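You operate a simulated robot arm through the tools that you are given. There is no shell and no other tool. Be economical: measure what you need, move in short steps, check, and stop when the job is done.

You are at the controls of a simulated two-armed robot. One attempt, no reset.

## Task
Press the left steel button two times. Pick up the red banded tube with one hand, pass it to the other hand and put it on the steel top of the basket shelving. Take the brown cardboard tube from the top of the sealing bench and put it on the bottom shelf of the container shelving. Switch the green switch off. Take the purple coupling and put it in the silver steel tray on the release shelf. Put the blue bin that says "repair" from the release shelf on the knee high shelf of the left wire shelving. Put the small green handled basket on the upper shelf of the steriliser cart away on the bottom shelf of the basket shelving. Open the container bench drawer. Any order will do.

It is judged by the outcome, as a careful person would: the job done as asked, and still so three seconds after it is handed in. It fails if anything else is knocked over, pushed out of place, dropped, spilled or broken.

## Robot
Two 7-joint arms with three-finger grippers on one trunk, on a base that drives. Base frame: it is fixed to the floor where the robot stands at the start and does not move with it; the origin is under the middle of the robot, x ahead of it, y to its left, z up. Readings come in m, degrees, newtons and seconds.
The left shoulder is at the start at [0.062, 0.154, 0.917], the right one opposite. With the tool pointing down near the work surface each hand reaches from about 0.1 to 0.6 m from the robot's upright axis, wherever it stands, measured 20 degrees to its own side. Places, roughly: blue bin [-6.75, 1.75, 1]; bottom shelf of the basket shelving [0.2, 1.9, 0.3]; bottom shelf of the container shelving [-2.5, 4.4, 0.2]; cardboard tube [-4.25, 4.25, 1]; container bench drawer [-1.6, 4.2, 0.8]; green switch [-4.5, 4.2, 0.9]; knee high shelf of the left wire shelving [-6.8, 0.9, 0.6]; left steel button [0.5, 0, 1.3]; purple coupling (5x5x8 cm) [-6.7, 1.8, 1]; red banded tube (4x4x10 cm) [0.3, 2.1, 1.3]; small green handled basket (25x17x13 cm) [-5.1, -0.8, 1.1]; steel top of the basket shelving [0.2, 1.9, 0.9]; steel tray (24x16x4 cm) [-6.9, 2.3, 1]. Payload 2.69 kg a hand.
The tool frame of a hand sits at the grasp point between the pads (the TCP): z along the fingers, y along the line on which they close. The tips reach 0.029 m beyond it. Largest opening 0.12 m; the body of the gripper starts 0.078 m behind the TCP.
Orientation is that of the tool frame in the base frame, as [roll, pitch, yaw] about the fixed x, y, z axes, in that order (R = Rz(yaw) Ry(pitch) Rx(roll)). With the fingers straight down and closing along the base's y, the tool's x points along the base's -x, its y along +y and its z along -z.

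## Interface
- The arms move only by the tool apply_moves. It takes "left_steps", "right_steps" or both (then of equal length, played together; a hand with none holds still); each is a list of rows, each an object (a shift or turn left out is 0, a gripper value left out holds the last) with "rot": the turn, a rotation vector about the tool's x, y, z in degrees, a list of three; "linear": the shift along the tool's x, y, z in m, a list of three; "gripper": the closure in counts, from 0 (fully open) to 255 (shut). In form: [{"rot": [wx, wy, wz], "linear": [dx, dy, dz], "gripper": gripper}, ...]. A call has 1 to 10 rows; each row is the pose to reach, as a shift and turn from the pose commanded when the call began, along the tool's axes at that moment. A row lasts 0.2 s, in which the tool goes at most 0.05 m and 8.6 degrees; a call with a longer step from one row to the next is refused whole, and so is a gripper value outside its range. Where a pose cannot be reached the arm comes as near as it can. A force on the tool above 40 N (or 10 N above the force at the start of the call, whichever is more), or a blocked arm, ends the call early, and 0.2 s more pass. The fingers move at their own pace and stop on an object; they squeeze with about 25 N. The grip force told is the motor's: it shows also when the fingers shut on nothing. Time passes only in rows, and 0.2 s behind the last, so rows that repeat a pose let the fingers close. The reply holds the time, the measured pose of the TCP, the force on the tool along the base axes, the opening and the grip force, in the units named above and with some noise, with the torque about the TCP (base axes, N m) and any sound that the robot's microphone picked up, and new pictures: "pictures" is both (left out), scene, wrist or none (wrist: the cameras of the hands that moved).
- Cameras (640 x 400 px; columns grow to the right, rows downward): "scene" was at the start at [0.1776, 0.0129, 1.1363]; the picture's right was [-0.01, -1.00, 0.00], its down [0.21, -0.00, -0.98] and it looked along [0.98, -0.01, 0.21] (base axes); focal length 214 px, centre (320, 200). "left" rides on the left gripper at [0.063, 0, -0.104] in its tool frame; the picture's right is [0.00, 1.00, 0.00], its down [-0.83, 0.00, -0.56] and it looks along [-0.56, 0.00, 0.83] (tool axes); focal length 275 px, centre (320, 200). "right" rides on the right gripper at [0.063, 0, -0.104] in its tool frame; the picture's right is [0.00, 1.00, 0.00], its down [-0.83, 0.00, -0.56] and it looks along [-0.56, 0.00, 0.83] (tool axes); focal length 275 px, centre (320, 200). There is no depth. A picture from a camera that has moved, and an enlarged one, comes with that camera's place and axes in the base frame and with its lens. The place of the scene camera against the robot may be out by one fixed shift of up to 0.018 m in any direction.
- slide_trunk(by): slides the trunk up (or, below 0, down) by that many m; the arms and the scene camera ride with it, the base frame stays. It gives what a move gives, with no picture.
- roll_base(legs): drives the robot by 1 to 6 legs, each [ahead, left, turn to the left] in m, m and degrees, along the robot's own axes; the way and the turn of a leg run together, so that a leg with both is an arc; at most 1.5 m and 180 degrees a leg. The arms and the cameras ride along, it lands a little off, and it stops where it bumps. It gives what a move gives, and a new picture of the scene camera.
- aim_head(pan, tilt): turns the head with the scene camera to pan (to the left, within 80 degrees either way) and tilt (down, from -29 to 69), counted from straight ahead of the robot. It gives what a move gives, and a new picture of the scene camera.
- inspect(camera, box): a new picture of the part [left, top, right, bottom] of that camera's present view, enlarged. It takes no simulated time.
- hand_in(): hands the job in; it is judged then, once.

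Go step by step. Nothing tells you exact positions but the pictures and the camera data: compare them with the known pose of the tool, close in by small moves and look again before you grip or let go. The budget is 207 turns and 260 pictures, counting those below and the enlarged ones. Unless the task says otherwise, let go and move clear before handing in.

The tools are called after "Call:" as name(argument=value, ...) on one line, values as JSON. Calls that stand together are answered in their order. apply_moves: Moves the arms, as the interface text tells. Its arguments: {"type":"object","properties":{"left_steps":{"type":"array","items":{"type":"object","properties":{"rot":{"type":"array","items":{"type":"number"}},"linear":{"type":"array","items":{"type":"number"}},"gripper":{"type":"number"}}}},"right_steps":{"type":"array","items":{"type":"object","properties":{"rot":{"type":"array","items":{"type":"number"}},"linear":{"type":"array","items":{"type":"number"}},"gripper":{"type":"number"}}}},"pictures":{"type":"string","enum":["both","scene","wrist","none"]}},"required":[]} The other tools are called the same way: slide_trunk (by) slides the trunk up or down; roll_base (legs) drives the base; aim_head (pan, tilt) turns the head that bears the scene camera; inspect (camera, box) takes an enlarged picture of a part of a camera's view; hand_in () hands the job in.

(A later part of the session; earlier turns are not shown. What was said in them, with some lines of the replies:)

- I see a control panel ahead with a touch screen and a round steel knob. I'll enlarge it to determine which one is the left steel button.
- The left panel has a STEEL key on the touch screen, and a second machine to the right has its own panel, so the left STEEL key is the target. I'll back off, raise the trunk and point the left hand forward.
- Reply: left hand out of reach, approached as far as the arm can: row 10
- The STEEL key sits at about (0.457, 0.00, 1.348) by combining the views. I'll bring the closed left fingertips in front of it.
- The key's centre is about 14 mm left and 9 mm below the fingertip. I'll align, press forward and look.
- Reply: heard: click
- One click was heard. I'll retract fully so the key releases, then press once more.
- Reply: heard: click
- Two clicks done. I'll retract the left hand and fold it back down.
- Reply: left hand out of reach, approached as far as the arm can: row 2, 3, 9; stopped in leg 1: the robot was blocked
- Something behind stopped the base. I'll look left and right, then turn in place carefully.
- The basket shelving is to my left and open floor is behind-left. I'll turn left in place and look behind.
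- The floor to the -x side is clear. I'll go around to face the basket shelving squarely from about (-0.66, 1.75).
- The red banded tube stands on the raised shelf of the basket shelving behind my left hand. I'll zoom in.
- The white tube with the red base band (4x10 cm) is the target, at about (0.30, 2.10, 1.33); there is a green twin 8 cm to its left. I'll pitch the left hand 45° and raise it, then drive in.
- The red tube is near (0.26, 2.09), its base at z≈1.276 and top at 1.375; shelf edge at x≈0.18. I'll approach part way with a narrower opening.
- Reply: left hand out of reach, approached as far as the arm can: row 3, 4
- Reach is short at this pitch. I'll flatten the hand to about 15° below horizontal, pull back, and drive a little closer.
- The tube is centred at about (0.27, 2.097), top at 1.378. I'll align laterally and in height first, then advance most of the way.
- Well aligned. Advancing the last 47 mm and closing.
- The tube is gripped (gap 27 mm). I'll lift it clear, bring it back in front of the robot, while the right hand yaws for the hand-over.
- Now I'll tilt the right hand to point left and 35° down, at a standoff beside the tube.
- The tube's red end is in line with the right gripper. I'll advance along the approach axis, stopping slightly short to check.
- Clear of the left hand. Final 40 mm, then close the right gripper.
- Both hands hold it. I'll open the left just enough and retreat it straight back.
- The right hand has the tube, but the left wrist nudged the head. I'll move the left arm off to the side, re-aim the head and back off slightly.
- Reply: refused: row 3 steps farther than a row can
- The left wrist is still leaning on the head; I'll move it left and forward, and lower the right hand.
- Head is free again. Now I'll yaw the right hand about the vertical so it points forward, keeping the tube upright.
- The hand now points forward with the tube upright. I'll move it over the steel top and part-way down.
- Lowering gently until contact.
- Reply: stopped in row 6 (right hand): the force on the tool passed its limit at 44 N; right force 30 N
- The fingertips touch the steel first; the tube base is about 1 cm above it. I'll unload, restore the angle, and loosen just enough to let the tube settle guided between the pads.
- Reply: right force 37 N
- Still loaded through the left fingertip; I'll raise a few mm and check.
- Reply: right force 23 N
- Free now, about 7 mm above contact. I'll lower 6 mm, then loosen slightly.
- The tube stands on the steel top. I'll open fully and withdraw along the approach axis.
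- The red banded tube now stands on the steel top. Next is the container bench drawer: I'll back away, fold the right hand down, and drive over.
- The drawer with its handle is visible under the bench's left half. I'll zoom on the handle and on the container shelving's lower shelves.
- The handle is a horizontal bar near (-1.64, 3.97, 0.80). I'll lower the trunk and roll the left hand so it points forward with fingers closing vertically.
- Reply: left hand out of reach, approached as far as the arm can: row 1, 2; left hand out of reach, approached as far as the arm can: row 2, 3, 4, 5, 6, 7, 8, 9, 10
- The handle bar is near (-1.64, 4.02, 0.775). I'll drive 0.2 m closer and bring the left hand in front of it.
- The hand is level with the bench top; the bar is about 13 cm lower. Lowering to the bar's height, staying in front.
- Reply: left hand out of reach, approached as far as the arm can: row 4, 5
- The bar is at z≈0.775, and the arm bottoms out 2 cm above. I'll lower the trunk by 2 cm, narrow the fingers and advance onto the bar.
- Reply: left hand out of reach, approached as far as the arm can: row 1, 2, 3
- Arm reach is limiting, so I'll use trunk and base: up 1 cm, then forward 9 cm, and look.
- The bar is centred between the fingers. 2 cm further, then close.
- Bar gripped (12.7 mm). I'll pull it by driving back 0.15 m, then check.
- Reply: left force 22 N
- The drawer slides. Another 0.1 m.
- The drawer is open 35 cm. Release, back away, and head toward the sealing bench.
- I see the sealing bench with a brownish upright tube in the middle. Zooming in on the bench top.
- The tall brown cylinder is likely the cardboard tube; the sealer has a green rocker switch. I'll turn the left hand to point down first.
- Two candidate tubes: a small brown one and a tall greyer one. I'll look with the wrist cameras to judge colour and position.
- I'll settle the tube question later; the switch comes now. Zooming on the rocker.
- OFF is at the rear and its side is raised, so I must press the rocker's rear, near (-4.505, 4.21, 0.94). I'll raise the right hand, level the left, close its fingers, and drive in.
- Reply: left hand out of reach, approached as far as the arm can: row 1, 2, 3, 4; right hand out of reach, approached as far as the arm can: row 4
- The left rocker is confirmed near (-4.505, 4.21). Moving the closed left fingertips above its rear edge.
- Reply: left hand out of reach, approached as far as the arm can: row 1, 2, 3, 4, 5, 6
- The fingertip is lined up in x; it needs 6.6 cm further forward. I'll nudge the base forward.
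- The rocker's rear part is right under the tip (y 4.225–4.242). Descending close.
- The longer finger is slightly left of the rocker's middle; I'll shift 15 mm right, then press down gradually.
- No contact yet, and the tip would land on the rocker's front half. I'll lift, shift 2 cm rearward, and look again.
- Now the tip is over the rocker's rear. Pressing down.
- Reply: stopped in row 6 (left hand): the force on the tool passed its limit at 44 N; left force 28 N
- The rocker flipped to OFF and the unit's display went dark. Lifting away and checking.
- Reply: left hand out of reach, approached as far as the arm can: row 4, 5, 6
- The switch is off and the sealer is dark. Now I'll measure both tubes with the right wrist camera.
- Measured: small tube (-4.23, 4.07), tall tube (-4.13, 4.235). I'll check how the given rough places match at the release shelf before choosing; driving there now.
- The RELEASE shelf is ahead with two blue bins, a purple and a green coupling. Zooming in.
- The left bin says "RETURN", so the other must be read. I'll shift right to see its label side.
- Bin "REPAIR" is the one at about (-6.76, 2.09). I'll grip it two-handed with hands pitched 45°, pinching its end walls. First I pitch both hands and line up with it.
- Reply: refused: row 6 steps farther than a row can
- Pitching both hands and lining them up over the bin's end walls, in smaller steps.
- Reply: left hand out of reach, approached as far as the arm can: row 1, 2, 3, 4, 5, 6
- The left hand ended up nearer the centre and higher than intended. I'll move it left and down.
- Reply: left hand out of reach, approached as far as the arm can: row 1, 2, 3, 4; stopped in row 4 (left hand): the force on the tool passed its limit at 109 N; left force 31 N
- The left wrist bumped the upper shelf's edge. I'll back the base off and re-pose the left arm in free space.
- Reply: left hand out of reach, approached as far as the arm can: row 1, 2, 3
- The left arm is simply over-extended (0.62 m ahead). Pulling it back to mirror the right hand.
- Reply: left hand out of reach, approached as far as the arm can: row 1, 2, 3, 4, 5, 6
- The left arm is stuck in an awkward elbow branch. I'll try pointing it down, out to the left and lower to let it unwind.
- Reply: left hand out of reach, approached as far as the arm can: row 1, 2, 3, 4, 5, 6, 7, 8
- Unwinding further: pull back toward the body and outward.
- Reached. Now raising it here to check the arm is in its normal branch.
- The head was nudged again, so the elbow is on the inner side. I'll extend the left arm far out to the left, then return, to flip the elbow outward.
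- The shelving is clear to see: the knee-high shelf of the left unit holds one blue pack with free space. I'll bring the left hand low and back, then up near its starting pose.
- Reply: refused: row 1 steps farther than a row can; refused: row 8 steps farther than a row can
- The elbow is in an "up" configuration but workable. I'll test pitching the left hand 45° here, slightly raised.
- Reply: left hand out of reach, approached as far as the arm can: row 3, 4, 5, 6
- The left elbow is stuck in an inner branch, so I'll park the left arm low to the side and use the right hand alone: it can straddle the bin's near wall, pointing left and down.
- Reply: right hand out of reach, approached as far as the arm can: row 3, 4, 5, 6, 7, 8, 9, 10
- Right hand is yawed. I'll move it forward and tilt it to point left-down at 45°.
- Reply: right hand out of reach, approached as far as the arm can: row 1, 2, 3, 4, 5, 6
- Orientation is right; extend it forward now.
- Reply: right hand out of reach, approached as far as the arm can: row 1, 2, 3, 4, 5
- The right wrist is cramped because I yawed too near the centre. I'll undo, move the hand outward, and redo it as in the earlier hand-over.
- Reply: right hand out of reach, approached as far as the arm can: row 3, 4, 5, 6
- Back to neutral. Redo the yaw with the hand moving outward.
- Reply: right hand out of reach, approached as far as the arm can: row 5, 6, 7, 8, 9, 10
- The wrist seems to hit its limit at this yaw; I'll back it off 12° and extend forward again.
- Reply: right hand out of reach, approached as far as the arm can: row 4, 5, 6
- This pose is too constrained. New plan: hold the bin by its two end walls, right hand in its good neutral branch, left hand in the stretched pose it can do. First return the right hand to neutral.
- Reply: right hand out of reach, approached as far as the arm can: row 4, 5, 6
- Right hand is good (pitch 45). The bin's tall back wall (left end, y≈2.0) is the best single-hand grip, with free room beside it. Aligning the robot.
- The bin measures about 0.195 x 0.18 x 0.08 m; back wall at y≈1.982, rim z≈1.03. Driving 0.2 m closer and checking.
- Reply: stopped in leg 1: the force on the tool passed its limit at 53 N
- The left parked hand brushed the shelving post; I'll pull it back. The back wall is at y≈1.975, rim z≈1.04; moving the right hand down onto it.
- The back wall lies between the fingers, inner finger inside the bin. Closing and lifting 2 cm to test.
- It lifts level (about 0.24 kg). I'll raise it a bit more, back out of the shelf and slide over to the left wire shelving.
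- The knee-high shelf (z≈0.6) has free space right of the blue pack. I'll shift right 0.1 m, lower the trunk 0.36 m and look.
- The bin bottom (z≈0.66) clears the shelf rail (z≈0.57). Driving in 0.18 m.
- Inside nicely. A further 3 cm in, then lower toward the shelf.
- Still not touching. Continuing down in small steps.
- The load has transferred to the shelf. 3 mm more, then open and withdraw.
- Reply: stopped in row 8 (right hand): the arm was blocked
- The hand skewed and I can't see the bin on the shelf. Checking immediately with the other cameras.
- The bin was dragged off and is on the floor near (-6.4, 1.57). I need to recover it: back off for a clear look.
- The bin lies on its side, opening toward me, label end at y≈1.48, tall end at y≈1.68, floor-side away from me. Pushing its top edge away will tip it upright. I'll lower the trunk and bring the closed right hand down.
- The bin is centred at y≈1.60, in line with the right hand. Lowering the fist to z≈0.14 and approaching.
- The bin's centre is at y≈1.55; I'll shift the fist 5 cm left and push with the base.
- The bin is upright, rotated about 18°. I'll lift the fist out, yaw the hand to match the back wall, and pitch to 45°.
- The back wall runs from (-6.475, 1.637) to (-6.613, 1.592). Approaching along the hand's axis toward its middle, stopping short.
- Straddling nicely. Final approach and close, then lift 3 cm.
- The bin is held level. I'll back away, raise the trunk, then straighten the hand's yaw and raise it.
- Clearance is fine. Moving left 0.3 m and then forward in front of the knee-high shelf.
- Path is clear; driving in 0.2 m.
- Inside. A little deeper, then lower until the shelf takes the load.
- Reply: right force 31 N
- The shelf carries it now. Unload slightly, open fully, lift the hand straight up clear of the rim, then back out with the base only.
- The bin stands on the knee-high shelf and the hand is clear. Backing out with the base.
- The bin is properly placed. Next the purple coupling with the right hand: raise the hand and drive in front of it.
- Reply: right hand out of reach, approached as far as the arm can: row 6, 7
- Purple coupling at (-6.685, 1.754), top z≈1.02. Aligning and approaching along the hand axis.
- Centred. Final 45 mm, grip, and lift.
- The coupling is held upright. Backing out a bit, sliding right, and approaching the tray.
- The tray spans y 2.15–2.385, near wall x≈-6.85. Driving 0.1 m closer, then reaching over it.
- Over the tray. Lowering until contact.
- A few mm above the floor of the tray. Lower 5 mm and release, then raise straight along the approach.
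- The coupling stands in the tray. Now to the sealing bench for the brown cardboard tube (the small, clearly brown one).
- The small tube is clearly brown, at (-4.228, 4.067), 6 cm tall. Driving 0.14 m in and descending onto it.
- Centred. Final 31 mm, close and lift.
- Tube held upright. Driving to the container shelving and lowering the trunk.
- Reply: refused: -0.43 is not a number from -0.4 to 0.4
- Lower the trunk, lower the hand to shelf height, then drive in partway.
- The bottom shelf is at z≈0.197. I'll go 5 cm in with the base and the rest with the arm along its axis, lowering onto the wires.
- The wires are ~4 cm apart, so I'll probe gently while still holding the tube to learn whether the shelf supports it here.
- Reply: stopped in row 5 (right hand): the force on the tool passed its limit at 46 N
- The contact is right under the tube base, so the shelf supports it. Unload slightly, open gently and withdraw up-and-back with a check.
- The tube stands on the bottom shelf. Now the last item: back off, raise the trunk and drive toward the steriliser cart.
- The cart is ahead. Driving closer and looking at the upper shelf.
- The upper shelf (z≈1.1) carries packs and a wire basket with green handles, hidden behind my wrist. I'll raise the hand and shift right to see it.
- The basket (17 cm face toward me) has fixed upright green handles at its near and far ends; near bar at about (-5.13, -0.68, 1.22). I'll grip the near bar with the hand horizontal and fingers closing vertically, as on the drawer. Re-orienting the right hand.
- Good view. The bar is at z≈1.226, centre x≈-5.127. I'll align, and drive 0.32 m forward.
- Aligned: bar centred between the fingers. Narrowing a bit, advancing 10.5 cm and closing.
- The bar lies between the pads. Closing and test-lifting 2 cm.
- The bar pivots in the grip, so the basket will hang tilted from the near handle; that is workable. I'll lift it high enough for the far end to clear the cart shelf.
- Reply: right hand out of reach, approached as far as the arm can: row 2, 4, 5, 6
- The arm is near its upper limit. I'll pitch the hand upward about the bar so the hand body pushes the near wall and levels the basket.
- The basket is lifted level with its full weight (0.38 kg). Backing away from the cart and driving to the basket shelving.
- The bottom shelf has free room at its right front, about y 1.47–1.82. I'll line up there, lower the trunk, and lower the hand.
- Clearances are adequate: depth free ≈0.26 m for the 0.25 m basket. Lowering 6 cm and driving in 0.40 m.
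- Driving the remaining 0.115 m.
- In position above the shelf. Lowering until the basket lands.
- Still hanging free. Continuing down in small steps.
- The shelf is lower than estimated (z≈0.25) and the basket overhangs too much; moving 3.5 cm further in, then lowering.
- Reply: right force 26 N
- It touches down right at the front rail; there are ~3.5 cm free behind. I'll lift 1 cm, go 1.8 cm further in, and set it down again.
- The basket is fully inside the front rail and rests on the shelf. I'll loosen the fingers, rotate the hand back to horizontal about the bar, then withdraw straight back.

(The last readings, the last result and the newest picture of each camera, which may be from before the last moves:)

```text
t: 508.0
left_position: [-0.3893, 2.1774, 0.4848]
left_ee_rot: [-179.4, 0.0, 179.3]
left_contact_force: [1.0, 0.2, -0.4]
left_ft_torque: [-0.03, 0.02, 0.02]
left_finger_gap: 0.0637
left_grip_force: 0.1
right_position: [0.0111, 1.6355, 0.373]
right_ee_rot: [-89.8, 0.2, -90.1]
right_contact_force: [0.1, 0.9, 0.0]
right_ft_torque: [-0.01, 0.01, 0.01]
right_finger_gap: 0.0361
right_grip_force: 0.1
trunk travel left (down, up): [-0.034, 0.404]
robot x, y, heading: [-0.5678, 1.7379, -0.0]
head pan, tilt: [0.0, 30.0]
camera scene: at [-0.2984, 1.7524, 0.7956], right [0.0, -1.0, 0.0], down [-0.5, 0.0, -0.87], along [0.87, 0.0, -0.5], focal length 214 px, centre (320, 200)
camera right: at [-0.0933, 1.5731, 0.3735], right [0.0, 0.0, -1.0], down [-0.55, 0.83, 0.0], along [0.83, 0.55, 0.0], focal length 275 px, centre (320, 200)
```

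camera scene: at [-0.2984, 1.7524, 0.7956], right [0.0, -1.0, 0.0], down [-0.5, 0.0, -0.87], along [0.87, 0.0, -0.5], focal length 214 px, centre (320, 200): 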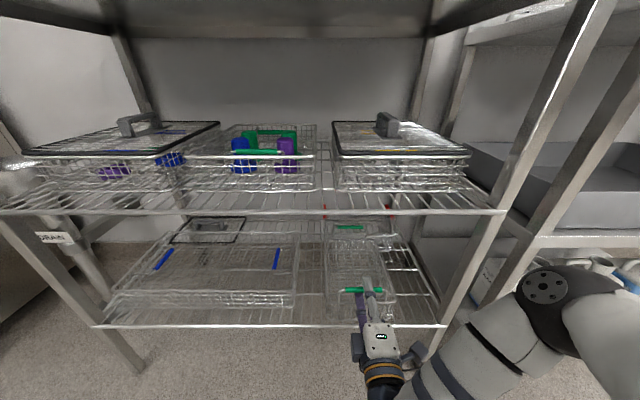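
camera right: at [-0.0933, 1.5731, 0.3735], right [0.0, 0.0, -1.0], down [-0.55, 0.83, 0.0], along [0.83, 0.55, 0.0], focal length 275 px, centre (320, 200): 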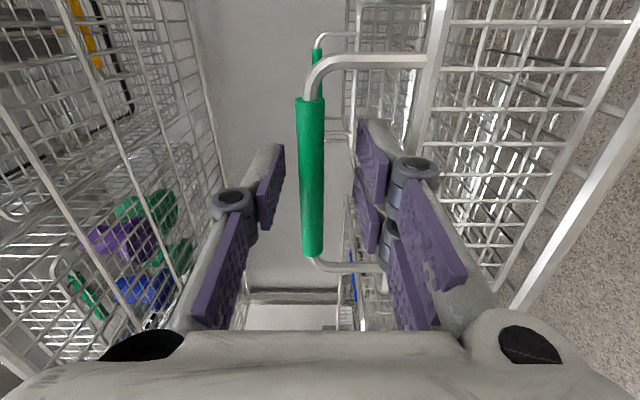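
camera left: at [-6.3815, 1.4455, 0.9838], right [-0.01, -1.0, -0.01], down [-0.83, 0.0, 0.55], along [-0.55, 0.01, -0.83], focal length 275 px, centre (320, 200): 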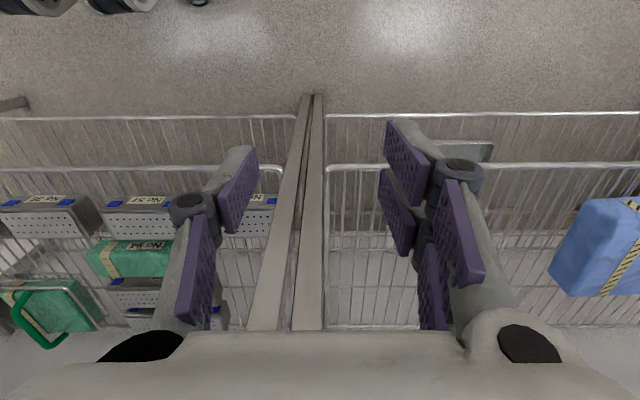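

The fingers are free around the bar. Backing straight out.

Call:
roll_base(legs=[[-0.4, 0, 0]])

Call:
inspect(camera="scene", box=[190, 130, 430, 280])

```text
t: 510.5
left_position: [-0.7878, 2.1757, 0.4847]
left_ee_rot: [-179.4, 0.0, 179.1]
left_contact_force: [-0.1, 0.2, -0.1]
left_ft_torque: [0.01, -0.03, 0.02]
left_finger_gap: 0.0636
left_grip_force: 0.0
right_position: [-0.3891, 1.633, 0.3724]
right_ee_rot: [-89.7, 0.2, -90.3]
right_contact_force: [0.6, -0.3, 0.0]
right_ft_torque: [0.0, 0.03, 0.01]
right_finger_gap: 0.0362
right_grip_force: 0.1
trunk travel left (down, up): [-0.034, 0.404]
robot x, y, heading: [-0.9668, 1.7395, -0.1]
head pan, tilt: [0.0, 30.0]
camera scene: at [-0.6991, 1.7516, 0.7956], right [0.0, -1.0, 0.0], down [-0.5, 0.0, -0.87], along [0.87, 0.0, -0.5], focal length 214 px, centre (320, 200)
```

scene: 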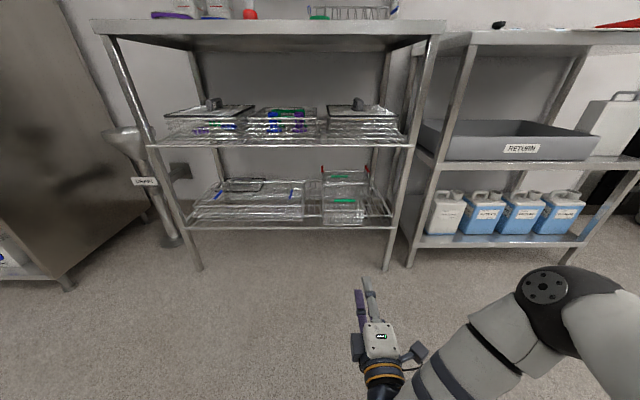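

```text
2.67 times, centred on (310, 205) of scene
camera zoom: at [-0.6991, 1.7516, 0.7956], right [0.0, -1.0, 0.0], down [-0.5, 0.0, -0.87], along [0.87, 0.0, -0.5], focal length 572 px, centre (347, 187)
```

zoom: 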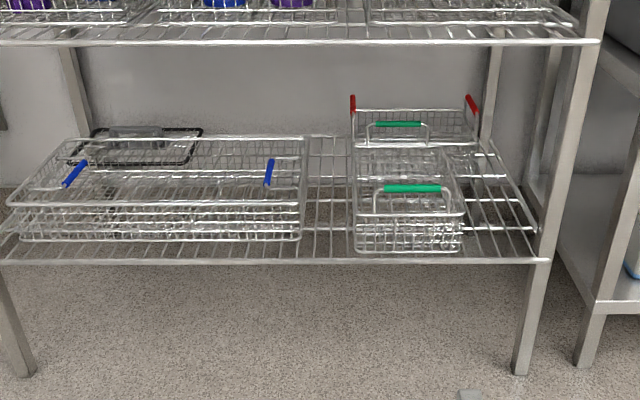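

The basket stands on the bottom shelf and both hands are clear, so all eight jobs are done and I'm handing in.

Call:
hand_in()

```text
The job is handed in.
```

I finished all eight jobs and handed in, but the "repair" bin fell to the floor on the way and one item was a judgement call.

- **Left STEEL button:** pressed twice, with a click heard each time.
- **Red banded tube:** picked up with the left hand, passed to the right and stood on the steel top. It slid down about 2 cm between the fingers at the end and stayed upright.
- **Cardboard tube:** now on the bottom shelf of the container shelving. Two tubes stood on the sealing bench, and I took the small brown one over the taller, greyer one. That was a guess from colour.
- **Green switch:** off, and the sealer display went dark.
- **Purple coupling:** standing in the steel tray on the release shelf.
- **"Repair" bin:** my arm dragged it off the shelf as I let go, and it landed on its side on the floor. I set it upright, and it now stands on the knee-high shelf.
- **Green-handled basket:** on the bottom shelf of the basket shelving, inside the front rail.
- **Container bench drawer:** open about 35 cm.

Each arm also bumped the wire shelving with some force while I was working there. I saw nothing knocked over or moved by it.
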